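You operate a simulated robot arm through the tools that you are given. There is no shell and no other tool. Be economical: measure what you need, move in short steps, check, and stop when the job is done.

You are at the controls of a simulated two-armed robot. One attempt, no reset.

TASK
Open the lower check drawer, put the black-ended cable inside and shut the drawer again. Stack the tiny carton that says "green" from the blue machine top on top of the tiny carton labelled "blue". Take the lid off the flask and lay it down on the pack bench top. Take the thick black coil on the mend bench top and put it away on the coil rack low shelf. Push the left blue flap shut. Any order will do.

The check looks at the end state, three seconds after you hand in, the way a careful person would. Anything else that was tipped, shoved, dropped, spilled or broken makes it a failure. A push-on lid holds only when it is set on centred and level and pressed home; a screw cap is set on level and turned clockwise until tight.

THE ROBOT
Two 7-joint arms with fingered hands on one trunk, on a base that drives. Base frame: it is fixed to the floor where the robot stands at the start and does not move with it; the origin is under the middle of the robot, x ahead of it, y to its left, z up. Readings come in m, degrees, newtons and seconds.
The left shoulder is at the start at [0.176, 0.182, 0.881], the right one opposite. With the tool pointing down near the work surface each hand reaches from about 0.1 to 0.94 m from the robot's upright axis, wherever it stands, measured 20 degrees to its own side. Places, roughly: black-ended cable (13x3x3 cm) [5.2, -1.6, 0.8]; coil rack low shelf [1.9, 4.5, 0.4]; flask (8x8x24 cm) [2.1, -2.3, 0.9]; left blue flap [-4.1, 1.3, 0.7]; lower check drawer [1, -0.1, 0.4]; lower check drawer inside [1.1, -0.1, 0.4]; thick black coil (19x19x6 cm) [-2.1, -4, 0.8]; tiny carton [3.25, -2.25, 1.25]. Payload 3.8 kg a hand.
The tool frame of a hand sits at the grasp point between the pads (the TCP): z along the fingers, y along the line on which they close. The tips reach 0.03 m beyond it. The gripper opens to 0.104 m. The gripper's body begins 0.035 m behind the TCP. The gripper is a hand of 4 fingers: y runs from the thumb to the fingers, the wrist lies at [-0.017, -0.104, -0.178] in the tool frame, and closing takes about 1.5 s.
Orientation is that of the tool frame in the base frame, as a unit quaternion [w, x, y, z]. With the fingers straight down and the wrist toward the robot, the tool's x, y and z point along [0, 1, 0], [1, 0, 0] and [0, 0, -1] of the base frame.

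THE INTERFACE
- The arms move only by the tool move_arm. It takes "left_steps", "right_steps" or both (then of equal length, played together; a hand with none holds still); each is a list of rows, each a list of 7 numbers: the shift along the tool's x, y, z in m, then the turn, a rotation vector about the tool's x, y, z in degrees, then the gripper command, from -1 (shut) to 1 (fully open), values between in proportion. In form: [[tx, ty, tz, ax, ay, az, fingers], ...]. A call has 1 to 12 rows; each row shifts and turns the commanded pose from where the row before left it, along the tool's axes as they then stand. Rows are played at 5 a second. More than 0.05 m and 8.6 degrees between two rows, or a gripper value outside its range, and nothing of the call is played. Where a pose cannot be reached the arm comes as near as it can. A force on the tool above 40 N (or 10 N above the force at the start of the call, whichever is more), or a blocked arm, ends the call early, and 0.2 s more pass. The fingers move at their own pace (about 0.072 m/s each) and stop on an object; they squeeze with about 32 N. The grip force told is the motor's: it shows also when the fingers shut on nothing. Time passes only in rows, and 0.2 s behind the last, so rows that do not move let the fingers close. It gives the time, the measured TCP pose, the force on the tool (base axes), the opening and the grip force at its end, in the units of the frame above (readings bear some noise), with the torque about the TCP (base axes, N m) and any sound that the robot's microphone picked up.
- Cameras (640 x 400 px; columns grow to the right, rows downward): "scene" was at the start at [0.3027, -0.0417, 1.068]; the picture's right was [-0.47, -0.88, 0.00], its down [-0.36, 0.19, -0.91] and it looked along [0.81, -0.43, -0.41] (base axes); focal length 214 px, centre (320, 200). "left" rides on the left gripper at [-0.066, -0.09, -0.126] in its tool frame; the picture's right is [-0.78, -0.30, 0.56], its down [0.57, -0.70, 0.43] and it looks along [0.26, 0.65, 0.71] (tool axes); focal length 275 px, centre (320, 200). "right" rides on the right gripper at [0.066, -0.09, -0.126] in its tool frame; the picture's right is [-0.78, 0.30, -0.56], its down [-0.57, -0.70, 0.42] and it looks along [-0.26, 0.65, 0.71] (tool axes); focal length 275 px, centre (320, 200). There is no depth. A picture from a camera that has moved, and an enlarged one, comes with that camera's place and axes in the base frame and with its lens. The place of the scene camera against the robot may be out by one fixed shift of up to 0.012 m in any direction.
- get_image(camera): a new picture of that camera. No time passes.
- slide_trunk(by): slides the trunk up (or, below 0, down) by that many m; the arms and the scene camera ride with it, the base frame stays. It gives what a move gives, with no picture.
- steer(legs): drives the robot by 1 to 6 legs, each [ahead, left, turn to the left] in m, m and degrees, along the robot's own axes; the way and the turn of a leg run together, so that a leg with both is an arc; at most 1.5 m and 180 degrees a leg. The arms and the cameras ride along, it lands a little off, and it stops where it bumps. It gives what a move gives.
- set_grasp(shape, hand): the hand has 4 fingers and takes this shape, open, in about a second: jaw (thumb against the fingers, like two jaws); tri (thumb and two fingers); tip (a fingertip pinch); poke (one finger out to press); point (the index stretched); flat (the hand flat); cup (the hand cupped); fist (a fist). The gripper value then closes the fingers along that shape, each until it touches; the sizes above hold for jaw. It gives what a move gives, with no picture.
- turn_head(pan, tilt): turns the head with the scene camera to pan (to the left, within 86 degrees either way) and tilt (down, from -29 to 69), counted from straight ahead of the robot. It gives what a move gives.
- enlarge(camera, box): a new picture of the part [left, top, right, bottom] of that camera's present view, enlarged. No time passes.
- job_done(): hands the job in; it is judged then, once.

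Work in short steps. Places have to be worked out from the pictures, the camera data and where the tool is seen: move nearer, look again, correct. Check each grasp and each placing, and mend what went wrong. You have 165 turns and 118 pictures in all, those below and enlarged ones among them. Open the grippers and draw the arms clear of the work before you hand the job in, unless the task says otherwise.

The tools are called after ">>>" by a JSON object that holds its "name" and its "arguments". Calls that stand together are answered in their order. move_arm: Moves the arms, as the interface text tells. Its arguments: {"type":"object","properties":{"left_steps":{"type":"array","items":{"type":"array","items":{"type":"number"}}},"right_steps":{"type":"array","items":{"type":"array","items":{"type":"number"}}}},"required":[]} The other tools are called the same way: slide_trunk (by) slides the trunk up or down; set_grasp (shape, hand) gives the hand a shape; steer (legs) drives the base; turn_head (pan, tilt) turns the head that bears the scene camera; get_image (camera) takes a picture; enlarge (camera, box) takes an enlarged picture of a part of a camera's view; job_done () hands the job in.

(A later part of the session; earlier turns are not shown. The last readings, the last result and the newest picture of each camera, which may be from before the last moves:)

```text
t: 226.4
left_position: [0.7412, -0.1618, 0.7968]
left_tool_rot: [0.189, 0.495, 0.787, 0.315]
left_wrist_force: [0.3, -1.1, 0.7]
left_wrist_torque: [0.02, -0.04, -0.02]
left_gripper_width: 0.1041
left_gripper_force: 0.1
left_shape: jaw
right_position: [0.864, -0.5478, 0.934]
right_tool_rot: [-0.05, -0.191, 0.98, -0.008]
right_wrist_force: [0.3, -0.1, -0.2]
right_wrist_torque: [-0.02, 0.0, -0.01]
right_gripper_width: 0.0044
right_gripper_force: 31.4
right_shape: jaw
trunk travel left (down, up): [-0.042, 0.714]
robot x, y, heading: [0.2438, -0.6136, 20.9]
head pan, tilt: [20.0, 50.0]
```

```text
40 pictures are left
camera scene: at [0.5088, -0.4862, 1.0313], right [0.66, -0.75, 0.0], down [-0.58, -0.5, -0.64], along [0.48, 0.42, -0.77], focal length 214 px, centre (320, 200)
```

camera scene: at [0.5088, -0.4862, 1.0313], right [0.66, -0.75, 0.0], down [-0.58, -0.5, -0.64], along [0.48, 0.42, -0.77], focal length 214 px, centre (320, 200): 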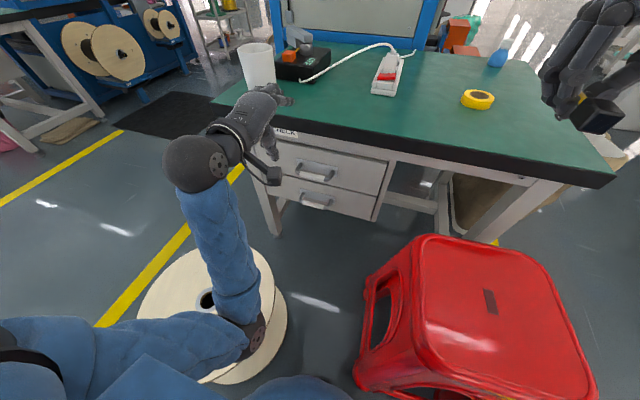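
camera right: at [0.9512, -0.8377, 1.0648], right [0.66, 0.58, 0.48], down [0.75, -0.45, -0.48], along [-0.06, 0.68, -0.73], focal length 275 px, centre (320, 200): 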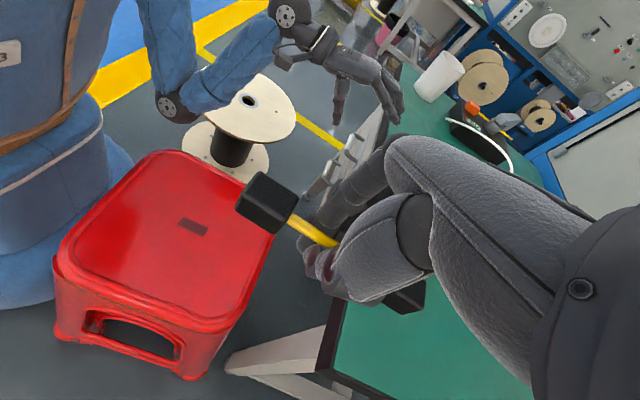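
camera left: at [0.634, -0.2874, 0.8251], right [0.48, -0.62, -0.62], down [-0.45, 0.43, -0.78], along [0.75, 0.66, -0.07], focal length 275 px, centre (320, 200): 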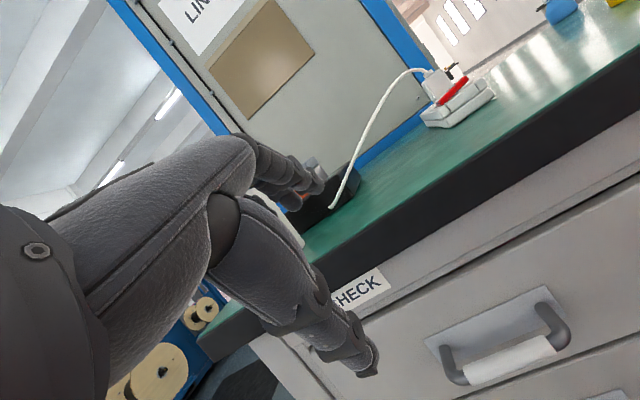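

The lower handle works out at about (0.848, -0.178, 0.478). I'll lower the left hand in front of it, tilted further forward, and look.

>>> {"name": "move_arm", "arguments": {"left_steps": [[-0.0068, -0.0315, 0.0253, 0, 0, 0, 1], [-0.0068, -0.0315, 0.0253, 0, 0, 0, 1], [-0.0068, -0.0315, 0.0253, 0, 0, 0, 1], [-0.0068, -0.0315, 0.0253, 0, 0, 0, 1], [-0.0068, -0.0315, 0.0253, 0, 0, 0, 1], [-0.0068, -0.0315, 0.0253, 0, 0, 0, 1], [-0.0068, -0.0315, 0.0253, 0, 0, 0, 1], [-0.0068, -0.0315, 0.0253, 0, 0, 0, 1], [0, 0, 0, -8.5, 0, 0, 1], [0, 0, 0, -8.5, 0, 0, 1]]}}

>>> {"name": "get_image", "arguments": {"camera": "left"}}

>>> {"name": "enlarge", "arguments": {"camera": "scene", "box": [220, 110, 420, 235]}}

```text
t: 228.8
left_position: [0.7094, -0.1984, 0.4685]
left_tool_rot: [0.23, 0.501, 0.701, 0.452]
left_wrist_force: [-0.8, -0.4, 0.3]
left_wrist_torque: [0.02, -0.04, -0.01]
left_gripper_width: 0.1041
left_gripper_force: 0.0
left_shape: jaw
right_position: [0.8638, -0.5478, 0.9321]
right_tool_rot: [-0.05, -0.19, 0.98, -0.008]
right_wrist_force: [0.0, 0.4, -0.3]
right_wrist_torque: [-0.01, 0.01, 0.01]
right_gripper_width: 0.0044
right_gripper_force: 31.9
right_shape: jaw
trunk travel left (down, up): [-0.042, 0.714]
robot x, y, heading: [0.2441, -0.6145, 21.2]
head pan, tilt: [20.0, 50.0]
stopped in row 10 (left hand): the arm was blocked; the commanded pose is now the measured one
```

```text
39 pictures are left
camera left: at [0.5937, -0.3177, 0.4424], right [0.59, -0.51, -0.63], down [-0.24, 0.63, -0.74], along [0.77, 0.59, 0.25], focal length 275 px, centre (320, 200)
```

left: 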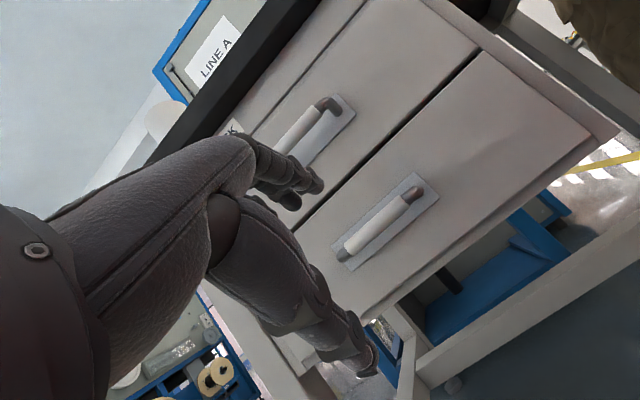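

```text
3.20 times, centred on (320, 172) of scene
camera zoom: at [0.5082, -0.4863, 1.0316], right [0.66, -0.75, 0.0], down [-0.58, -0.5, -0.64], along [0.48, 0.42, -0.77], focal length 686 px, centre (320, 288)
```

zoom: 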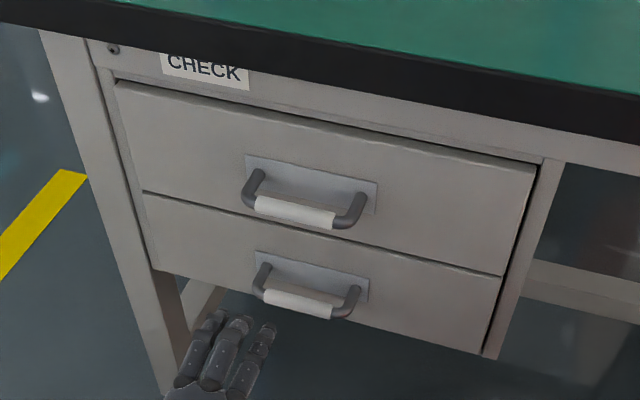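

Lower bar is at about (0.836, -0.171, 0.457). I'll narrow the opening, raise the hand into line with the bar and approach most of the way.

>>> {"name": "move_arm", "arguments": {"left_steps": [[-0.0135, 0.0275, 0, 0, 0, 0, 0.4], [-0.0135, 0.0275, 0, 0, 0, 0, 0], [0, 0, 0.025, 0, 0, 0, 0], [0, 0, 0.025, 0, 0, 0, 0], [0, 0, 0, 0, 0, 0, 0]]}}

>>> {"name": "get_image", "arguments": {"camera": "left"}}

>>> {"name": "enlarge", "arguments": {"camera": "scene", "box": [220, 110, 420, 235]}}

```text
t: 230.1
left_position: [0.7869, -0.1976, 0.4875]
left_tool_rot: [0.231, 0.498, 0.703, 0.452]
left_wrist_force: [0.1, 0.4, 0.0]
left_wrist_torque: [0.01, -0.03, 0.02]
left_gripper_width: 0.0523
left_gripper_force: 0.1
left_shape: jaw
right_position: [0.864, -0.5479, 0.9327]
right_tool_rot: [-0.05, -0.191, 0.98, -0.009]
right_wrist_force: [0.5, -0.3, 0.4]
right_wrist_torque: [0.0, -0.01, 0.03]
right_gripper_width: 0.0042
right_gripper_force: 32.4
right_shape: jaw
trunk travel left (down, up): [-0.042, 0.714]
robot x, y, heading: [0.2453, -0.6144, 21.3]
head pan, tilt: [20.0, 50.0]
```

```text
37 pictures are left
camera left: at [0.6715, -0.3171, 0.4626], right [0.59, -0.51, -0.62], down [-0.24, 0.63, -0.74], along [0.77, 0.59, 0.25], focal length 275 px, centre (320, 200)
```

left: 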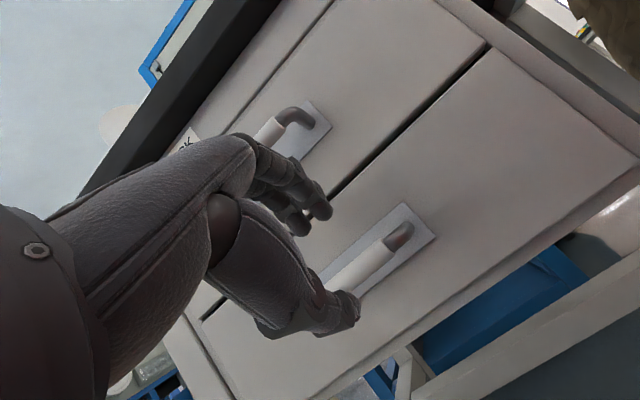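

```text
3.20 times, centred on (320, 172) of scene
camera zoom: at [0.5083, -0.4863, 1.0316], right [0.66, -0.75, 0.0], down [-0.58, -0.5, -0.64], along [0.48, 0.42, -0.77], focal length 686 px, centre (320, 288)
```

zoom: 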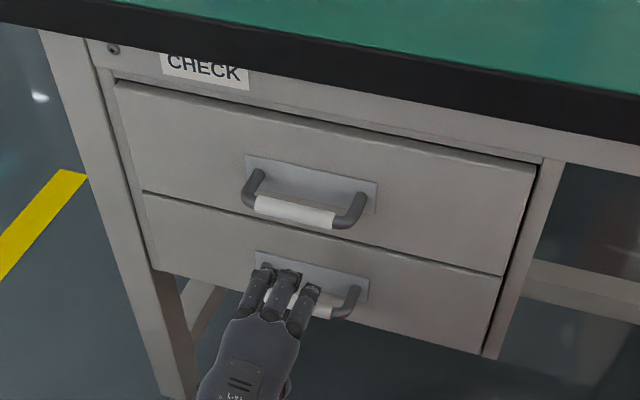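

The bar lies straight along the approach, ~6 cm ahead. Advancing 5 cm.

>>> {"name": "move_arm", "arguments": {"left_steps": [[0, 0, 0.02, 0, 0, 0, 0], [0, 0, 0.018, 0, 0, 0, 0], [0, 0, 0.013, 0, 0, 0, 0], [0, 0, 0, 0, 0, 0, 0]]}}

>>> {"name": "get_image", "arguments": {"camera": "left"}}

```text
t: 231.1
left_position: [0.8243, -0.1778, 0.4622]
left_tool_rot: [0.231, 0.499, 0.703, 0.452]
left_wrist_force: [-0.7, -0.5, 0.1]
left_wrist_torque: [0.0, 0.02, -0.03]
left_gripper_width: 0.0522
left_gripper_force: 0.1
left_shape: jaw
right_position: [0.8641, -0.5461, 0.9327]
right_tool_rot: [-0.05, -0.19, 0.98, -0.009]
right_wrist_force: [-1.0, -0.2, -1.4]
right_wrist_torque: [-0.02, 0.01, -0.01]
right_gripper_width: 0.0044
right_gripper_force: 32.1
right_shape: jaw
trunk travel left (down, up): [-0.042, 0.714]
robot x, y, heading: [0.2464, -0.613, 21.1]
head pan, tilt: [20.0, 50.0]
```

```text
35 pictures are left
camera left: at [0.7092, -0.296, 0.4372], right [0.59, -0.51, -0.63], down [-0.24, 0.63, -0.74], along [0.77, 0.59, 0.25], focal length 275 px, centre (320, 200)
```

left: 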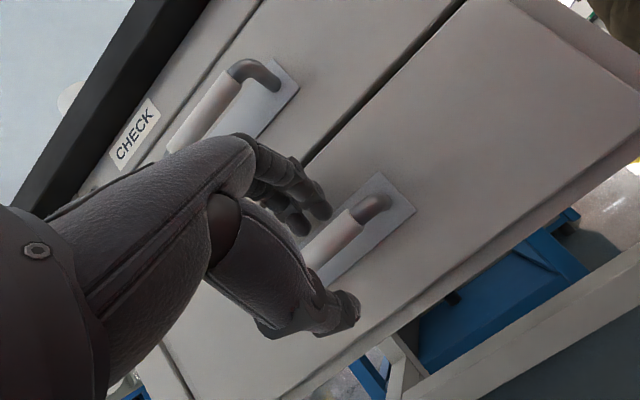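

The bar is between the fingers (above) and thumb (below) with no contact. Closing on it.

>>> {"name": "move_arm", "arguments": {"left_steps": [[0, 0, 0, 0, 0, 0, -0.4], [0, 0, 0, 0, 0, 0, -0.8], [0, 0, 0, 0, 0, 0, -1], [0, 0, 0, 0, 0, 0, -1], [0, 0, 0, 0, 0, 0, -1]]}}

```text
t: 232.2
left_position: [0.8231, -0.1779, 0.4622]
left_tool_rot: [0.229, 0.498, 0.703, 0.452]
left_wrist_force: [1.8, 1.4, -4.2]
left_wrist_torque: [0.06, 0.11, 0.03]
left_gripper_width: 0.0095
left_gripper_force: 32.3
left_shape: jaw
right_position: [0.8651, -0.5471, 0.9319]
right_tool_rot: [-0.051, -0.191, 0.98, -0.008]
right_wrist_force: [-0.5, -0.1, -0.4]
right_wrist_torque: [-0.03, -0.02, -0.04]
right_gripper_width: 0.0043
right_gripper_force: 32.1
right_shape: jaw
trunk travel left (down, up): [-0.042, 0.714]
robot x, y, heading: [0.244, -0.6153, 20.6]
head pan, tilt: [20.0, 50.0]
```

Gripped the bar. Pulling straight out along the drawer's axis.

>>> {"name": "move_arm", "arguments": {"left_steps": [[0.0007, -0.0074, -0.013, 0, 0, 0, -1], [0.0013, -0.0148, -0.026, 0, 0, 0, -1], [0.0013, -0.0148, -0.026, 0, 0, 0, -1], [0.0013, -0.0148, -0.026, 0, 0, 0, -1], [0.0013, -0.0148, -0.026, 0, 0, 0, -1]]}}

>>> {"name": "enlarge", "arguments": {"camera": "scene", "box": [200, 100, 424, 240]}}

```text
t: 233.4
left_position: [0.7021, -0.222, 0.4633]
left_tool_rot: [0.225, 0.507, 0.695, 0.458]
left_wrist_force: [6.7, -18.3, -21.4]
left_wrist_torque: [-0.06, 0.28, -0.27]
left_gripper_width: 0.0099
left_gripper_force: 32.4
left_shape: jaw
right_position: [0.865, -0.5465, 0.9318]
right_tool_rot: [-0.05, -0.19, 0.98, -0.007]
right_wrist_force: [1.0, -0.8, 0.1]
right_wrist_torque: [-0.01, 0.02, -0.01]
right_gripper_width: 0.0045
right_gripper_force: 31.6
right_shape: jaw
trunk travel left (down, up): [-0.042, 0.714]
robot x, y, heading: [0.243, -0.6128, 20.9]
head pan, tilt: [20.0, 50.0]
```

```text
2.86 times, centred on (312, 170) of scene
camera zoom: at [0.5093, -0.4867, 1.0312], right [0.66, -0.75, 0.0], down [-0.58, -0.5, -0.64], along [0.48, 0.42, -0.77], focal length 613 px, centre (343, 286)
```

zoom: 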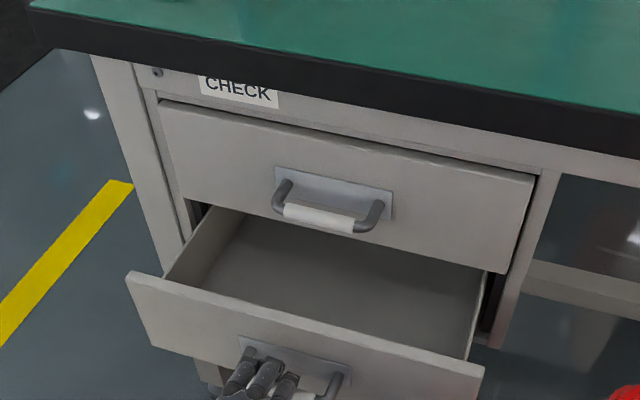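

Opening nicely (~13 cm). I'll continue with a small relaxation of the sideways/upward load.

>>> {"name": "move_arm", "arguments": {"left_steps": [[-0.0045, -0.0162, -0.02, 0, 0, 0, -1], [0.0011, -0.0124, -0.0217, 0, 0, 0, -1], [0.0011, -0.0124, -0.0217, 0, 0, 0, -1]]}}

>>> {"name": "get_image", "arguments": {"camera": "scene"}}

```text
t: 234.2
left_position: [0.633, -0.2468, 0.4597]
left_tool_rot: [0.225, 0.511, 0.689, 0.463]
left_wrist_force: [0.8, -11.1, -13.5]
left_wrist_torque: [0.0, 0.17, -0.16]
left_gripper_width: 0.0104
left_gripper_force: 31.8
left_shape: jaw
right_position: [0.8651, -0.5462, 0.9331]
right_tool_rot: [-0.051, -0.191, 0.98, -0.007]
right_wrist_force: [-0.1, 0.2, -1.5]
right_wrist_torque: [0.03, 0.01, 0.0]
right_gripper_width: 0.0045
right_gripper_force: 32.0
right_shape: jaw
trunk travel left (down, up): [-0.042, 0.714]
robot x, y, heading: [0.2459, -0.6116, 21.3]
head pan, tilt: [20.0, 50.0]
```

```text
33 pictures are left
camera scene: at [0.5085, -0.4859, 1.0314], right [0.66, -0.75, 0.0], down [-0.58, -0.5, -0.64], along [0.48, 0.42, -0.77], focal length 214 px, centre (320, 200)
```

scene: 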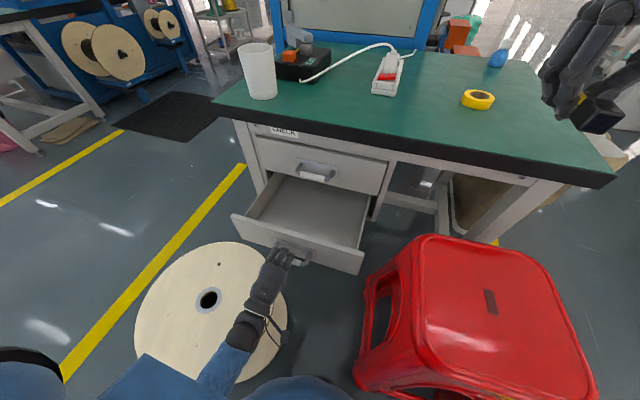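

The drawer is open ~20 cm. Keeping the left hand on the handle, I'll level the right hand and yaw it so the cable lies across the drawer's width.

>>> {"name": "move_arm", "arguments": {"right_steps": [[0, 0, 0, 0, -5.8, 0, -1], [0, 0, 0, 0, 0, 8.3, -1], [0, 0, 0, 0, 0, 8.3, -1], [0, 0, 0, 0, 0, 8.3, -1], [0, 0, 0, 0, 0, 8.3, -1], [0, 0, 0, 0, 0, 8.3, -1], [0, 0, 0, 0, 0, 8.3, -1], [0, 0, 0, 0, 0, 8.3, -1], [0, 0, 0, 0, 0, 8.3, -1], [0, 0, 0, 0, 0, 8.3, -1], [0, 0, 0, 0, 0, 8.3, -1], [0, 0, 0, 0, 0, 8.0, -1]]}}

```text
t: 236.8
left_position: [0.6292, -0.2492, 0.456]
left_tool_rot: [0.222, 0.513, 0.69, 0.459]
left_wrist_force: [0.9, 1.2, -3.1]
left_wrist_torque: [0.02, -0.02, -0.03]
left_gripper_width: 0.0096
left_gripper_force: 31.9
left_shape: jaw
right_position: [1.0267, -0.5703, 0.9258]
right_tool_rot: [-0.001, 0.567, 0.824, 0.001]
right_wrist_force: [-0.1, 0.4, -0.7]
right_wrist_torque: [-0.04, -0.03, -0.02]
right_gripper_width: 0.0044
right_gripper_force: 31.8
right_shape: jaw
right hand out of reach, approached as far as the arm can: row 1, 2, 3, 4, 5, 6, 7, 8, 9, 10, 11, 12
trunk travel left (down, up): [-0.042, 0.714]
robot x, y, heading: [0.2469, -0.6128, 21.3]
head pan, tilt: [20.0, 50.0]
```

The near-body limit pushed it forward a bit. Now moving left and back to above the open drawer, still high.

>>> {"name": "move_arm", "arguments": {"right_steps": [[0.039, -0.0126, 0, 0, 0, 0, -1], [0.039, -0.0126, 0, 0, 0, 0, -1], [0.039, -0.0126, 0, 0, 0, 0, -1], [0.039, -0.0126, 0, 0, 0, 0, -1], [0.039, -0.0126, 0, 0, 0, 0, -1], [0.039, -0.0126, 0, 0, 0, 0, -1], [0.039, -0.0126, 0, 0, 0, 0, -1], [0.039, -0.0126, 0, 0, 0, 0, -1], [0.039, -0.0126, 0, 0, 0, 0, -1], [0.039, -0.0126, 0, 0, 0, 0, -1]]}}

>>> {"name": "get_image", "arguments": {"camera": "right"}}

>>> {"name": "get_image", "arguments": {"camera": "scene"}}

```text
t: 239.1
left_position: [0.6271, -0.2503, 0.4548]
left_tool_rot: [0.223, 0.514, 0.691, 0.457]
left_wrist_force: [-0.3, 3.8, 0.5]
left_wrist_torque: [-0.02, -0.07, -0.01]
left_gripper_width: 0.0097
left_gripper_force: 32.2
left_shape: jaw
right_position: [0.963, -0.4402, 1.0856]
right_tool_rot: [-0.002, 0.566, 0.824, 0.001]
right_wrist_force: [-0.1, 0.9, -0.6]
right_wrist_torque: [-0.02, 0.04, 0.02]
right_gripper_width: 0.0046
right_gripper_force: 31.2
right_shape: jaw
right hand out of reach, approached as far as the arm can: row 1, 2, 3, 4, 5, 6, 7, 8, 9, 10
trunk travel left (down, up): [-0.042, 0.714]
robot x, y, heading: [0.2433, -0.6147, 21.0]
head pan, tilt: [20.0, 50.0]
```

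```text
32 pictures are left
camera right: at [0.854, -0.41, 1.2122], right [0.56, -0.62, 0.55], down [-0.45, -0.78, -0.43], along [0.7, -0.01, -0.72], focal length 275 px, centre (320, 200)
```

right: 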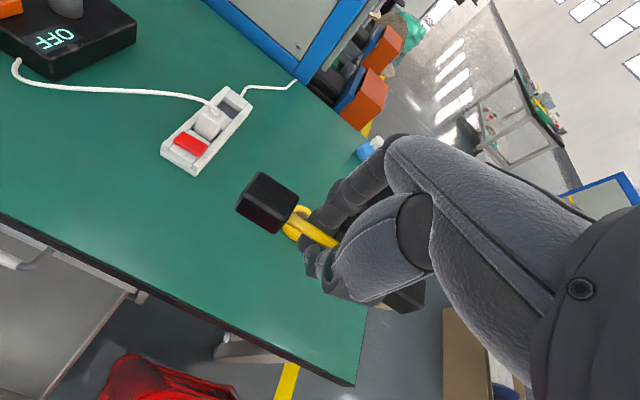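

```text
31 pictures are left
camera scene: at [0.5081, -0.4862, 1.0316], right [0.66, -0.75, 0.0], down [-0.58, -0.5, -0.64], along [0.48, 0.42, -0.77], focal length 214 px, centre (320, 200)
```

scene: 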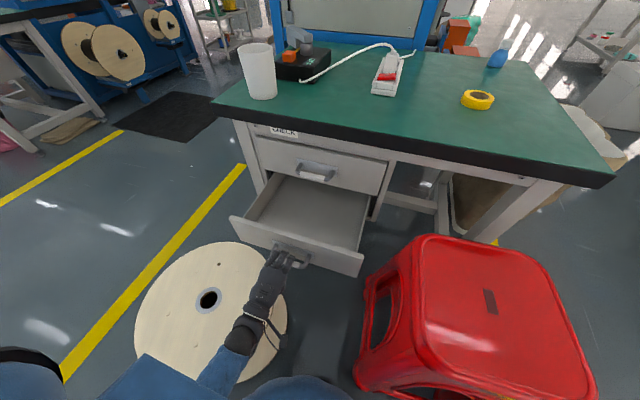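

The right arm can't fold across to the left. I'll release the handle, retract the left hand upward, and turn the robot left so the drawer lies on the right arm's side.

>>> {"name": "move_arm", "arguments": {"left_steps": [[0, 0, 0, 0, 0, 0, -0.3], [0, 0, 0, 0, 0, 0, 0.2], [0, 0, 0, 0, 0, 0, 0.2], [0, 0, -0.03, 0, 0, 0, 0.2], [0, 0, -0.04, 0, 0, 0, 0.2], [0, 0, -0.03, 0, 0, 0, 0.2], [0.006, 0.039, -0.022, 0, 0, 0, 0.2], [0.006, 0.039, -0.022, 0, 0, 0, 0.2], [0.006, 0.039, -0.022, 0, 0, 0, 0.2], [0.006, 0.039, -0.022, 0, 0, 0, 0.2], [0.006, 0.039, -0.022, 0, 0, 0, 0.2], [0.006, 0.039, -0.022, 0, 0, 0, 0.2]]}}

>>> {"name": "steer", "arguments": {"legs": [[0, 0, 36]]}}

>>> {"name": "turn_head", "arguments": {"pan": -20, "tilt": 55}}

>>> {"name": "get_image", "arguments": {"camera": "scene"}}

```text
t: 241.7
left_position: [0.5492, -0.2827, 0.6225]
left_tool_rot: [0.148, 0.53, 0.69, 0.47]
left_wrist_force: [-0.5, 0.1, -0.9]
left_wrist_torque: [-0.02, -0.01, -0.01]
left_gripper_width: 0.0621
left_gripper_force: 0.0
left_shape: jaw
left hand out of reach, approached as far as the arm can: row 10, 11, 12
right_position: [0.9624, -0.4397, 1.0848]
right_tool_rot: [-0.003, 0.566, 0.824, 0.0]
right_wrist_force: [0.0, 0.4, 0.2]
right_wrist_torque: [0.0, 0.02, 0.0]
right_gripper_width: 0.0045
right_gripper_force: 31.8
right_shape: jaw
trunk travel left (down, up): [-0.042, 0.714]
robot x, y, heading: [0.2416, -0.6143, 21.5]
head pan, tilt: [20.0, 50.0]
stopped in row 12 (left hand): the arm was blocked; the commanded pose is now the measured one
```

```text
t: 243.7
left_position: [0.3022, -0.1684, 0.6226]
left_tool_rot: [-0.002, 0.296, 0.818, 0.493]
left_wrist_force: [-0.1, 0.3, 0.1]
left_wrist_torque: [0.02, -0.02, -0.01]
left_gripper_width: 0.0621
left_gripper_force: 0.1
left_shape: jaw
right_position: [0.7314, -0.0601, 1.0853]
right_tool_rot: [-0.002, 0.292, 0.956, 0.0]
right_wrist_force: [-0.7, 0.5, 0.5]
right_wrist_torque: [0.01, 0.0, -0.02]
right_gripper_width: 0.0044
right_gripper_force: 31.7
right_shape: jaw
trunk travel left (down, up): [-0.042, 0.714]
robot x, y, heading: [0.2466, -0.6121, 56.1]
head pan, tilt: [20.0, 50.0]
```

```text
t: 244.8
left_position: [0.302, -0.1691, 0.6227]
left_tool_rot: [-0.003, 0.297, 0.818, 0.493]
left_wrist_force: [-0.8, 1.0, -0.2]
left_wrist_torque: [-0.01, 0.0, 0.0]
left_gripper_width: 0.0623
left_gripper_force: 0.0
left_shape: jaw
right_position: [0.732, -0.0613, 1.0852]
right_tool_rot: [-0.003, 0.291, 0.957, 0.0]
right_wrist_force: [0.1, -0.6, -1.5]
right_wrist_torque: [-0.04, 0.0, 0.0]
right_gripper_width: 0.0043
right_gripper_force: 31.7
right_shape: jaw
trunk travel left (down, up): [-0.042, 0.714]
robot x, y, heading: [0.2444, -0.6172, 56.3]
head pan, tilt: [-20.0, 55.0]
```

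```text
30 pictures are left
camera scene: at [0.4291, -0.395, 1.0251], right [0.59, -0.81, 0.0], down [-0.66, -0.48, -0.57], along [0.46, 0.34, -0.82], focal length 214 px, centre (320, 200)
```

scene: 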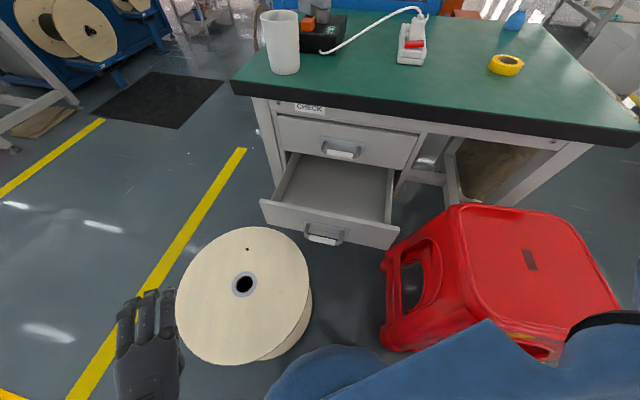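

Drawer stays open. I'll yaw the cable parallel to the drawer front, move above the opening, and start down.

>>> {"name": "move_arm", "arguments": {"right_steps": [[-0.025, -0.031, 0, 0, 0, 8.5, -1], [-0.025, -0.031, 0, 0, 0, 8.5, -1], [0, 0, 0, 0, 0, 8.5, -1], [0, 0, 0, 0, 0, 8.5, -1], [0, 0, 0.04, 0, 0, 0, -1], [0, 0, 0.04, 0, 0, 0, -1], [0, 0, 0, 0, 0, 0, -1]]}}

```text
t: 246.4
left_position: [0.3032, -0.1681, 0.622]
left_tool_rot: [-0.002, 0.297, 0.818, 0.493]
left_wrist_force: [0.0, 0.0, 0.7]
left_wrist_torque: [0.01, 0.03, -0.03]
left_gripper_width: 0.062
left_gripper_force: 0.1
left_shape: jaw
right_position: [0.7897, -0.1009, 1.0728]
right_tool_rot: [-0.003, 0.559, 0.829, -0.002]
right_wrist_force: [0.1, -0.1, 0.8]
right_wrist_torque: [0.0, 0.02, 0.06]
right_gripper_width: 0.0043
right_gripper_force: 32.0
right_shape: jaw
right hand out of reach, approached as far as the arm can: row 1, 2, 5, 6
trunk travel left (down, up): [-0.042, 0.714]
robot x, y, heading: [0.2459, -0.6165, 56.2]
head pan, tilt: [-20.0, 55.0]
```

Its height was near the arm's limit. I'll bring it back and right over the drawer while lowering to z≈0.9, in front of the bench edge.

>>> {"name": "move_arm", "arguments": {"right_steps": [[-0.024, -0.0215, 0.02, 0, 0, 0, -1], [-0.024, -0.0215, 0.02, 0, 0, 0, -1], [-0.024, -0.0215, 0.02, 0, 0, 0, -1], [-0.023, -0.0215, 0.02, 0, 0, 0, -1], [0, 0, 0.04, 0, 0, 0, -1], [0, 0, 0.04, 0, 0, 0, -1], [0, 0, 0, 0, 0, 0, -1]]}}

>>> {"name": "get_image", "arguments": {"camera": "scene"}}

```text
t: 248.0
left_position: [0.3025, -0.1691, 0.6217]
left_tool_rot: [-0.002, 0.297, 0.818, 0.493]
left_wrist_force: [-0.9, 0.0, -0.5]
left_wrist_torque: [-0.01, -0.01, 0.05]
left_gripper_width: 0.0621
left_gripper_force: 0.1
left_shape: jaw
right_position: [0.8467, -0.115, 1.0123]
right_tool_rot: [-0.003, 0.558, 0.83, -0.001]
right_wrist_force: [0.0, -0.4, -0.8]
right_wrist_torque: [0.03, 0.04, 0.01]
right_gripper_width: 0.0043
right_gripper_force: 31.7
right_shape: jaw
right hand out of reach, approached as far as the arm can: row 1, 2, 3, 4, 5, 6
trunk travel left (down, up): [-0.042, 0.714]
robot x, y, heading: [0.2449, -0.6151, 56.2]
head pan, tilt: [-20.0, 55.0]
```

```text
29 pictures are left
camera scene: at [0.4292, -0.3951, 1.0251], right [0.59, -0.81, 0.0], down [-0.66, -0.48, -0.57], along [0.46, 0.34, -0.82], focal length 214 px, centre (320, 200)
```

scene: 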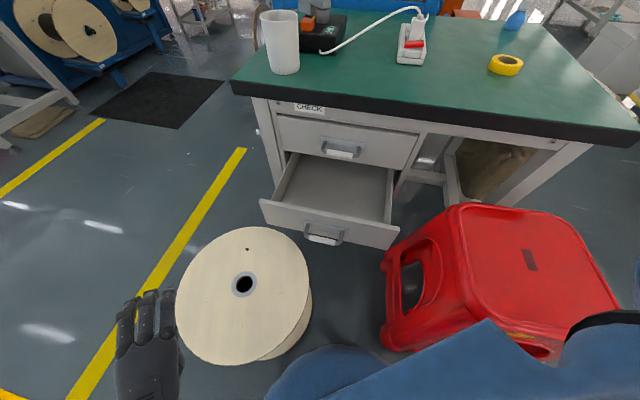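

That inward yaw is awkward for the right arm. I'll undo the yaw (straight-ahead wrist is comfortable) and see where the hand settles.

>>> {"name": "move_arm", "arguments": {"right_steps": [[0, 0, 0, 0, 0, -8.5, -1], [0, 0, 0, 0, 0, -8.5, -1], [0, 0, 0, 0, 0, -8.5, -1], [0, 0, 0, 0, 0, -8.5, -1], [0, 0, 0, 0, 0, 0, -1]]}}

```text
t: 249.2
left_position: [0.3025, -0.1688, 0.6216]
left_tool_rot: [-0.002, 0.297, 0.818, 0.493]
left_wrist_force: [0.2, -0.4, -0.2]
left_wrist_torque: [0.01, 0.02, 0.02]
left_gripper_width: 0.0621
left_gripper_force: 0.0
left_shape: jaw
right_position: [0.8478, -0.1074, 1.0134]
right_tool_rot: [-0.003, 0.292, 0.956, 0.0]
right_wrist_force: [-0.2, -0.1, -1.1]
right_wrist_torque: [-0.01, 0.02, 0.02]
right_gripper_width: 0.0042
right_gripper_force: 31.6
right_shape: jaw
right hand out of reach, approached as far as the arm can: row 1
trunk travel left (down, up): [-0.042, 0.714]
robot x, y, heading: [0.2463, -0.6142, 56.1]
head pan, tilt: [-20.0, 55.0]
```

>>> {"name": "move_arm", "arguments": {"right_steps": [[0.004, -0.033, 0, 0, 0, 0, -1], [0.004, -0.033, 0, 0, 0, 0, -1], [0.004, -0.033, 0, 0, 0, 0, -1], [0.004, -0.032, 0, 0, 0, 0, -1], [0, 0, 0, 0, 0, 0, -1]]}}

```text
t: 250.4
left_position: [0.3025, -0.1686, 0.6221]
left_tool_rot: [-0.002, 0.297, 0.818, 0.493]
left_wrist_force: [0.0, -0.2, 0.0]
left_wrist_torque: [-0.01, -0.02, -0.01]
left_gripper_width: 0.0624
left_gripper_force: 0.1
left_shape: jaw
right_position: [0.8511, -0.149, 1.0424]
right_tool_rot: [-0.003, 0.292, 0.956, -0.001]
right_wrist_force: [0.2, -0.2, -0.9]
right_wrist_torque: [-0.01, -0.03, 0.0]
right_gripper_width: 0.0045
right_gripper_force: 31.8
right_shape: jaw
right hand out of reach, approached as far as the arm can: row 1, 2, 3, 4
trunk travel left (down, up): [-0.042, 0.714]
robot x, y, heading: [0.2404, -0.619, 56.1]
head pan, tilt: [-20.0, 55.0]
```

At that height the arm can't come nearer. I'll back the base off so the hand clears the bench edge, lower it there, then return.

>>> {"name": "steer", "arguments": {"legs": [[-0.2, 0.145, 0]]}}

>>> {"name": "move_arm", "arguments": {"right_steps": [[0, 0, 0.04, 0, 0, 0, -1], [0, 0, 0.04, 0, 0, 0, -1], [0, 0, 0.04, 0, 0, 0, -1], [0, 0, 0.04, 0, 0, 0, -1], [0, 0, 0.04, 0, 0, 0, -1], [0, 0, 0.04, 0, 0, 0, -1], [0, 0, 0.04, 0, 0, 0, -1], [0, 0, 0.04, 0, 0, 0, -1], [0, 0, 0.04, 0, 0, 0, -1], [0, 0, 0.04, 0, 0, 0, -1]]}}

>>> {"name": "get_image", "arguments": {"camera": "scene"}}

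```text
t: 252.2
left_position: [0.0699, -0.2609, 0.6217]
left_tool_rot: [-0.002, 0.296, 0.818, 0.493]
left_wrist_force: [0.1, -0.3, -0.2]
left_wrist_torque: [0.03, 0.0, -0.01]
left_gripper_width: 0.0621
left_gripper_force: 0.0
left_shape: jaw
right_position: [0.6187, -0.2392, 1.0449]
right_tool_rot: [-0.003, 0.29, 0.957, -0.002]
right_wrist_force: [-0.1, 0.3, -0.6]
right_wrist_torque: [0.01, 0.02, 0.02]
right_gripper_width: 0.0044
right_gripper_force: 31.6
right_shape: jaw
trunk travel left (down, up): [-0.042, 0.714]
robot x, y, heading: [0.0171, -0.7057, 56.3]
head pan, tilt: [-20.0, 55.0]
```

```text
t: 254.4
left_position: [0.071, -0.26, 0.622]
left_tool_rot: [-0.003, 0.296, 0.818, 0.493]
left_wrist_force: [0.1, -0.2, -0.7]
left_wrist_torque: [-0.02, 0.0, -0.02]
left_gripper_width: 0.0622
left_gripper_force: 0.1
left_shape: jaw
right_position: [0.6491, -0.2323, 0.6457]
right_tool_rot: [-0.003, 0.292, 0.956, -0.001]
right_wrist_force: [-0.3, -0.4, -0.6]
right_wrist_torque: [0.05, 0.02, 0.01]
right_gripper_width: 0.0043
right_gripper_force: 32.2
right_shape: jaw
right hand out of reach, approached as far as the arm can: row 1, 2, 5, 6, 8
trunk travel left (down, up): [-0.042, 0.714]
robot x, y, heading: [0.013, -0.7059, 56.2]
head pan, tilt: [-20.0, 55.0]
```

```text
28 pictures are left
camera scene: at [0.1981, -0.4865, 1.0249], right [0.59, -0.81, 0.0], down [-0.66, -0.48, -0.57], along [0.46, 0.34, -0.82], focal length 214 px, centre (320, 200)
```

scene: 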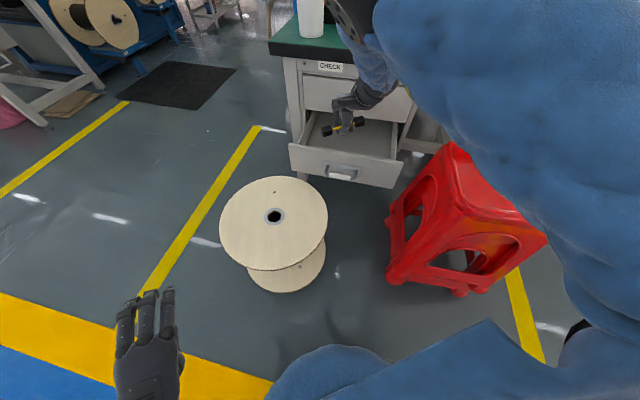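

The hand with the cable now hangs low in front of the drawer. I'll drive 0.11 m along the drawer axis to bring it over the opening and look.

>>> {"name": "steer", "arguments": {"legs": [[0.09, -0.064, 0]]}}

>>> {"name": "get_image", "arguments": {"camera": "right"}}

>>> {"name": "enlarge", "arguments": {"camera": "scene", "box": [230, 60, 450, 240]}}

```text
t: 255.6
left_position: [0.173, -0.2201, 0.6227]
left_tool_rot: [-0.003, 0.296, 0.818, 0.493]
left_wrist_force: [-0.1, 0.7, -0.8]
left_wrist_torque: [0.04, 0.0, 0.01]
left_gripper_width: 0.0621
left_gripper_force: 0.1
left_shape: jaw
right_position: [0.7515, -0.1911, 0.6469]
right_tool_rot: [-0.004, 0.29, 0.957, -0.001]
right_wrist_force: [0.8, 0.7, -0.8]
right_wrist_torque: [0.0, 0.01, -0.03]
right_gripper_width: 0.0042
right_gripper_force: 32.0
right_shape: jaw
trunk travel left (down, up): [-0.042, 0.714]
robot x, y, heading: [0.1157, -0.6697, 56.2]
head pan, tilt: [-20.0, 55.0]
```

```text
27 pictures are left
camera right: at [0.6462, -0.2283, 0.7737], right [0.81, -0.18, 0.55], down [0.08, -0.9, -0.43], along [0.58, 0.39, -0.72], focal length 275 px, centre (320, 200)
```

right: 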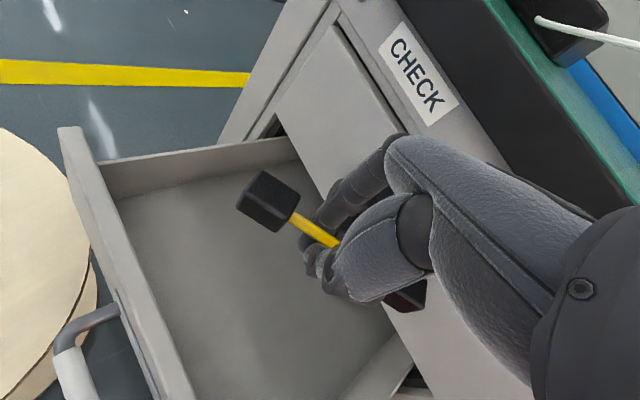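

```text
2.22 times, centred on (340, 150) of scene
camera zoom: at [0.301, -0.4462, 1.025], right [0.59, -0.81, 0.0], down [-0.66, -0.49, -0.57], along [0.46, 0.34, -0.82], focal length 477 px, centre (276, 311)
```

zoom: 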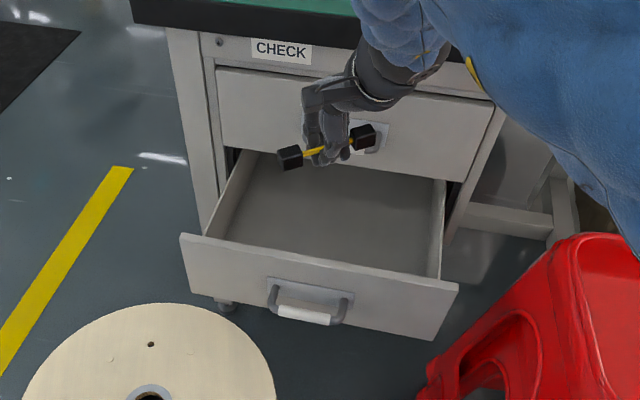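

The cable is above the drawer but close to the upper handle. I'll shift 2.5 cm back and lower it into the drawer.

>>> {"name": "move_arm", "arguments": {"right_steps": [[0.0145, -0.0204, 0, 0, 0, 0, -1], [0, 0, 0.04, 0, 0, 0, -1], [0, 0, 0.04, 0, 0, 0, -1], [0, 0, 0.04, 0, 0, 0, -1], [0, 0, 0.03, 0, 0, 0, -1], [0, 0, 0, 0, 0, 0, -1]]}}

>>> {"name": "enlarge", "arguments": {"camera": "scene", "box": [230, 60, 450, 240]}}

```text
t: 257.0
left_position: [0.1721, -0.2212, 0.6221]
left_tool_rot: [-0.004, 0.295, 0.818, 0.493]
left_wrist_force: [-0.1, -0.3, -0.4]
left_wrist_torque: [0.02, 0.03, 0.01]
left_gripper_width: 0.0621
left_gripper_force: 0.1
left_shape: jaw
right_position: [0.7488, -0.1961, 0.4977]
right_tool_rot: [-0.004, 0.289, 0.957, -0.001]
right_wrist_force: [-0.6, -0.3, -0.8]
right_wrist_torque: [0.0, -0.02, 0.02]
right_gripper_width: 0.0043
right_gripper_force: 32.1
right_shape: jaw
right hand out of reach, approached as far as the arm can: row 1
trunk travel left (down, up): [-0.042, 0.714]
robot x, y, heading: [0.1173, -0.6695, 56.4]
head pan, tilt: [-20.0, 55.0]
```

```text
2.22 times, centred on (340, 150) of scene
camera zoom: at [0.3009, -0.4464, 1.0251], right [0.59, -0.81, 0.0], down [-0.66, -0.49, -0.57], along [0.46, 0.34, -0.82], focal length 477 px, centre (276, 311)
```

zoom: 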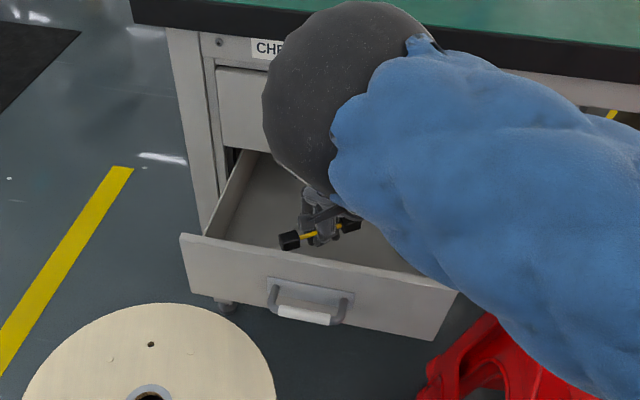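

Inside the drawer now. Lowering a little further until contact.

>>> {"name": "move_arm", "arguments": {"right_steps": [[0, 0, 0.012, 0, 0, 0, -1], [0, 0, 0.01, 0, 0, 0, -1], [0, 0, 0.01, 0, 0, 0, -1], [0, 0, 0, 0, 0, 0, -1]]}}

```text
t: 258.0
left_position: [0.1729, -0.2199, 0.6224]
left_tool_rot: [-0.004, 0.295, 0.818, 0.493]
left_wrist_force: [-0.8, -0.3, -0.4]
left_wrist_torque: [0.0, -0.01, 0.02]
left_gripper_width: 0.0621
left_gripper_force: 0.1
left_shape: jaw
right_position: [0.7491, -0.197, 0.4633]
right_tool_rot: [-0.003, 0.29, 0.957, -0.002]
right_wrist_force: [-0.2, -0.3, -0.7]
right_wrist_torque: [0.03, -0.01, -0.04]
right_gripper_width: 0.0042
right_gripper_force: 32.1
right_shape: jaw
trunk travel left (down, up): [-0.042, 0.714]
robot x, y, heading: [0.1177, -0.6666, 56.5]
head pan, tilt: [-20.0, 55.0]
```

>>> {"name": "move_arm", "arguments": {"right_steps": [[0, 0, 0.01, 0, 0, 0, -1], [0, 0, 0.01, 0, 0, 0, -1], [0, 0, 0, 0, 0, 0, -1]]}}

```text
t: 258.8
left_position: [0.1722, -0.2191, 0.6211]
left_tool_rot: [-0.003, 0.295, 0.818, 0.493]
left_wrist_force: [0.6, 0.6, 0.0]
left_wrist_torque: [0.01, -0.01, -0.04]
left_gripper_width: 0.0623
left_gripper_force: 0.2
left_shape: jaw
right_position: [0.7489, -0.1964, 0.4446]
right_tool_rot: [-0.004, 0.29, 0.957, 0.0]
right_wrist_force: [0.6, 0.0, -1.2]
right_wrist_torque: [0.01, -0.01, 0.02]
right_gripper_width: 0.0042
right_gripper_force: 32.3
right_shape: jaw
trunk travel left (down, up): [-0.042, 0.714]
robot x, y, heading: [0.1159, -0.6653, 56.3]
head pan, tilt: [-20.0, 55.0]
```

>>> {"name": "move_arm", "arguments": {"right_steps": [[0, 0, 0.007, 0, 0, 0, -1], [0, 0, 0.007, 0, 0, 0, -1], [0, 0, 0, 0, 0, 0, -1]]}}

```text
t: 259.6
left_position: [0.1721, -0.2208, 0.6234]
left_tool_rot: [-0.002, 0.295, 0.818, 0.494]
left_wrist_force: [-0.5, 0.2, 0.0]
left_wrist_torque: [-0.02, 0.02, 0.0]
left_gripper_width: 0.062
left_gripper_force: 0.0
left_shape: jaw
right_position: [0.7494, -0.1952, 0.4366]
right_tool_rot: [-0.002, 0.291, 0.957, 0.003]
right_wrist_force: [0.8, -1.0, 22.1]
right_wrist_torque: [0.13, 0.12, 0.02]
right_gripper_width: 0.0045
right_gripper_force: 31.9
right_shape: jaw
trunk travel left (down, up): [-0.042, 0.714]
robot x, y, heading: [0.1173, -0.665, 56.2]
head pan, tilt: [-20.0, 55.0]
```

Contact with the drawer floor. Easing up, opening and lifting straight out.

>>> {"name": "move_arm", "arguments": {"right_steps": [[0, 0, -0.004, 0, 0, 0, -1], [0, 0, 0, 0, 0, 0, -0.5], [0, 0, 0, 0, 0, 0, 0], [0, 0, 0, 0, 0, 0, 0], [0, 0, -0.02, 0, 0, 0, 0], [0, 0, -0.04, 0, 0, 0, 0], [0, 0, -0.04, 0, 0, 0, 0], [0, 0, -0.04, 0, 0, 0, 0], [0, 0, -0.04, 0, 0, 0, 0], [0, 0, -0.03, 0, 0, 0, 0]]}}

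>>> {"name": "get_image", "arguments": {"camera": "right"}}

```text
t: 261.8
left_position: [0.1726, -0.2199, 0.622]
left_tool_rot: [-0.003, 0.296, 0.818, 0.493]
left_wrist_force: [0.1, 0.3, 0.0]
left_wrist_torque: [-0.01, 0.03, 0.0]
left_gripper_width: 0.0623
left_gripper_force: 0.0
left_shape: jaw
right_position: [0.751, -0.1991, 0.6459]
right_tool_rot: [-0.004, 0.29, 0.957, -0.001]
right_wrist_force: [0.1, -0.2, 0.7]
right_wrist_torque: [-0.01, -0.02, -0.04]
right_gripper_width: 0.0517
right_gripper_force: 0.2
right_shape: jaw
trunk travel left (down, up): [-0.042, 0.714]
robot x, y, heading: [0.1159, -0.669, 56.1]
head pan, tilt: [-20.0, 55.0]
```

```text
24 pictures are left
camera right: at [0.6443, -0.2364, 0.773], right [0.81, -0.18, 0.55], down [0.08, -0.9, -0.43], along [0.58, 0.39, -0.72], focal length 275 px, centre (320, 200)
```

right: 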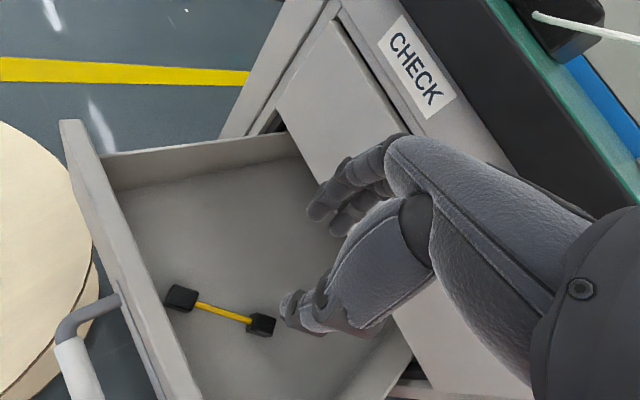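

The cable lies in the drawer. I'll back the base so the hand is in front of the panel, close the fingers and lower to the handle's height to push it shut.

>>> {"name": "steer", "arguments": {"legs": [[-0.155, 0.11, 0]]}}

>>> {"name": "move_arm", "arguments": {"right_steps": [[0, 0, 0.03, 0, 0, 0, -1], [0, 0, 0.04, 0, 0, 0, -1], [0, 0, 0.04, 0, 0, 0, -1], [0, 0, 0.04, 0, 0, 0, -1], [0, 0, 0.035, 0, 0, 0, -1], [0, 0, 0, 0, 0, 0, -1]]}}

>>> {"name": "enlarge", "arguments": {"camera": "scene", "box": [230, 40, 480, 240]}}

```text
t: 263.4
left_position: [-0.0034, -0.2866, 0.6213]
left_tool_rot: [-0.004, 0.295, 0.818, 0.493]
left_wrist_force: [-0.1, 0.5, 0.7]
left_wrist_torque: [-0.02, -0.02, 0.0]
left_gripper_width: 0.0622
left_gripper_force: 0.0
left_shape: jaw
right_position: [0.574, -0.2681, 0.6453]
right_tool_rot: [-0.003, 0.291, 0.957, -0.001]
right_wrist_force: [-0.1, 0.7, -0.4]
right_wrist_torque: [0.0, 0.0, 0.02]
right_gripper_width: 0.0518
right_gripper_force: 0.0
right_shape: jaw
trunk travel left (down, up): [-0.042, 0.714]
robot x, y, heading: [-0.061, -0.7322, 56.2]
head pan, tilt: [-20.0, 55.0]
```

```text
t: 264.8
left_position: [-0.0044, -0.2883, 0.6222]
left_tool_rot: [-0.002, 0.296, 0.818, 0.493]
left_wrist_force: [0.0, 0.4, 0.3]
left_wrist_torque: [0.02, 0.03, 0.02]
left_gripper_width: 0.0623
left_gripper_force: 0.2
left_shape: jaw
right_position: [0.5725, -0.2665, 0.4588]
right_tool_rot: [-0.003, 0.291, 0.957, 0.0]
right_wrist_force: [-0.4, 0.0, -0.3]
right_wrist_torque: [0.0, 0.0, -0.02]
right_gripper_width: 0.0001
right_gripper_force: 31.8
right_shape: jaw
trunk travel left (down, up): [-0.042, 0.714]
robot x, y, heading: [-0.059, -0.7374, 56.4]
head pan, tilt: [-20.0, 55.0]
```

```text
2.00 times, centred on (355, 140) of scene
camera zoom: at [0.1247, -0.5143, 1.0251], right [0.59, -0.81, 0.0], down [-0.66, -0.48, -0.57], along [0.46, 0.34, -0.82], focal length 429 px, centre (250, 320)
```

zoom: 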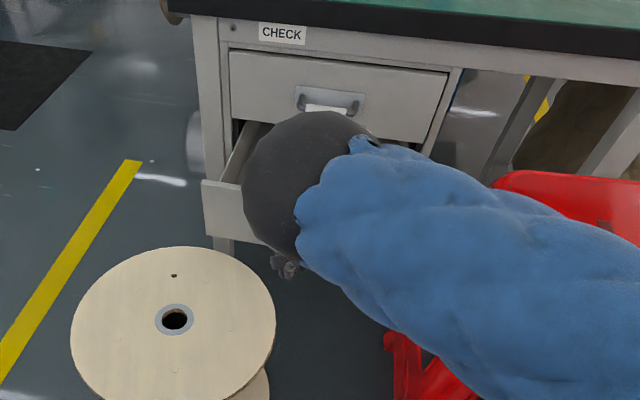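

The closed fist is right before the handle. Pushing by driving along the drawer axis.

>>> {"name": "steer", "arguments": {"legs": [[0.114, -0.081, 0]]}}

>>> {"name": "steer", "arguments": {"legs": [[0.073, -0.052, 0]]}}

>>> {"name": "enlarge", "arguments": {"camera": "scene", "box": [230, 40, 480, 240]}}

```text
t: 266.1
left_position: [0.1264, -0.2399, 0.6218]
left_tool_rot: [-0.004, 0.294, 0.818, 0.494]
left_wrist_force: [0.1, 0.6, 0.3]
left_wrist_torque: [0.01, 0.0, -0.03]
left_gripper_width: 0.0622
left_gripper_force: 0.0
left_shape: jaw
right_position: [0.7021, -0.2199, 0.4586]
right_tool_rot: [-0.003, 0.291, 0.957, 0.0]
right_wrist_force: [-0.1, -0.5, 0.5]
right_wrist_torque: [-0.02, 0.01, 0.03]
right_gripper_width: 0.0
right_gripper_force: 31.5
right_shape: jaw
trunk travel left (down, up): [-0.042, 0.714]
robot x, y, heading: [0.0677, -0.6895, 56.2]
head pan, tilt: [-20.0, 55.0]
```

```text
t: 267.2
left_position: [0.2141, -0.2079, 0.6216]
left_tool_rot: [-0.003, 0.296, 0.818, 0.493]
left_wrist_force: [-1.1, -0.2, 0.2]
left_wrist_torque: [0.01, 0.04, 0.02]
left_gripper_width: 0.0623
left_gripper_force: 0.1
left_shape: jaw
right_position: [0.789, -0.1874, 0.4597]
right_tool_rot: [-0.003, 0.291, 0.957, -0.001]
right_wrist_force: [-0.4, -0.1, 0.0]
right_wrist_torque: [0.01, 0.02, -0.01]
right_gripper_width: 0.0
right_gripper_force: 31.9
right_shape: jaw
trunk travel left (down, up): [-0.042, 0.714]
robot x, y, heading: [0.1598, -0.654, 56.3]
head pan, tilt: [-20.0, 55.0]
```

```text
2.00 times, centred on (355, 140) of scene
camera zoom: at [0.3418, -0.4337, 1.025], right [0.59, -0.81, 0.0], down [-0.66, -0.48, -0.57], along [0.46, 0.34, -0.82], focal length 429 px, centre (250, 320)
```

zoom: 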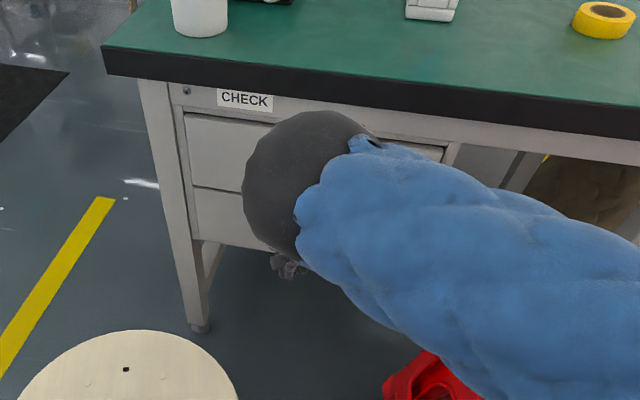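

It looks nearly closed. One more 2.5 cm push, then back off and check.

>>> {"name": "steer", "arguments": {"legs": [[0.022, -0.016, 0]]}}

>>> {"name": "steer", "arguments": {"legs": [[-0.19, 0.13, 0]]}}

>>> {"name": "turn_head", "arguments": {"pan": -40, "tilt": 45}}

>>> {"name": "enlarge", "arguments": {"camera": "right", "box": [0, 0, 640, 400]}}

```text
t: 268.0
left_position: [0.2292, -0.2033, 0.6238]
left_tool_rot: [-0.001, 0.296, 0.818, 0.493]
left_wrist_force: [0.0, 0.1, 0.0]
left_wrist_torque: [-0.03, -0.02, -0.02]
left_gripper_width: 0.0623
left_gripper_force: 0.0
left_shape: jaw
right_position: [0.797, -0.1818, 0.462]
right_tool_rot: [-0.006, 0.286, 0.958, -0.002]
right_wrist_force: [-17.0, -16.1, 24.1]
right_wrist_torque: [0.09, -0.73, -0.39]
right_gripper_width: 0.0
right_gripper_force: 32.0
right_shape: jaw
trunk travel left (down, up): [-0.042, 0.714]
robot x, y, heading: [0.1729, -0.6469, 56.2]
head pan, tilt: [-20.0, 55.0]
stopped in leg 1: the force on the tool passed its limit (the readings are from after the stop); the commanded pose is now the measured one
```

```text
t: 269.8
left_position: [0.0121, -0.2891, 0.6221]
left_tool_rot: [-0.003, 0.296, 0.819, 0.492]
left_wrist_force: [-1.1, -0.9, -0.6]
left_wrist_torque: [-0.01, 0.01, 0.02]
left_gripper_width: 0.0622
left_gripper_force: 0.1
left_shape: jaw
right_position: [0.5807, -0.2662, 0.4577]
right_tool_rot: [-0.008, 0.284, 0.959, -0.003]
right_wrist_force: [0.4, -0.2, 0.1]
right_wrist_torque: [-0.03, -0.01, 0.01]
right_gripper_width: 0.0
right_gripper_force: 32.0
right_shape: jaw
trunk travel left (down, up): [-0.042, 0.714]
robot x, y, heading: [-0.0407, -0.7343, 56.4]
head pan, tilt: [-20.0, 55.0]
```

```text
t: 270.6
left_position: [0.0123, -0.2903, 0.6212]
left_tool_rot: [-0.003, 0.295, 0.819, 0.493]
left_wrist_force: [0.5, 0.0, 0.4]
left_wrist_torque: [0.02, -0.02, 0.02]
left_gripper_width: 0.0625
left_gripper_force: 0.0
left_shape: jaw
right_position: [0.5814, -0.2663, 0.4591]
right_tool_rot: [-0.008, 0.285, 0.959, -0.003]
right_wrist_force: [-0.3, 0.3, -0.5]
right_wrist_torque: [-0.02, 0.01, -0.03]
right_gripper_width: 0.0002
right_gripper_force: 31.6
right_shape: jaw
trunk travel left (down, up): [-0.042, 0.714]
robot x, y, heading: [-0.0393, -0.7375, 56.4]
head pan, tilt: [-40.0, 45.0]
```

```text
1.00 times, centred on (320, 200) of right
camera zoom: at [0.4778, -0.3049, 0.5863], right [0.82, -0.18, 0.54], down [0.09, -0.9, -0.43], along [0.56, 0.4, -0.72], focal length 275 px, centre (320, 200)
```

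zoom: 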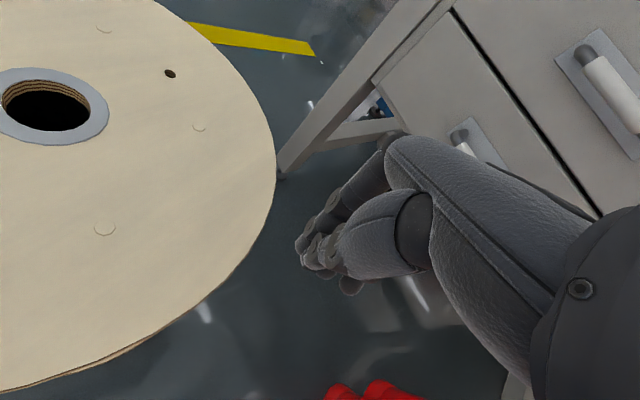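

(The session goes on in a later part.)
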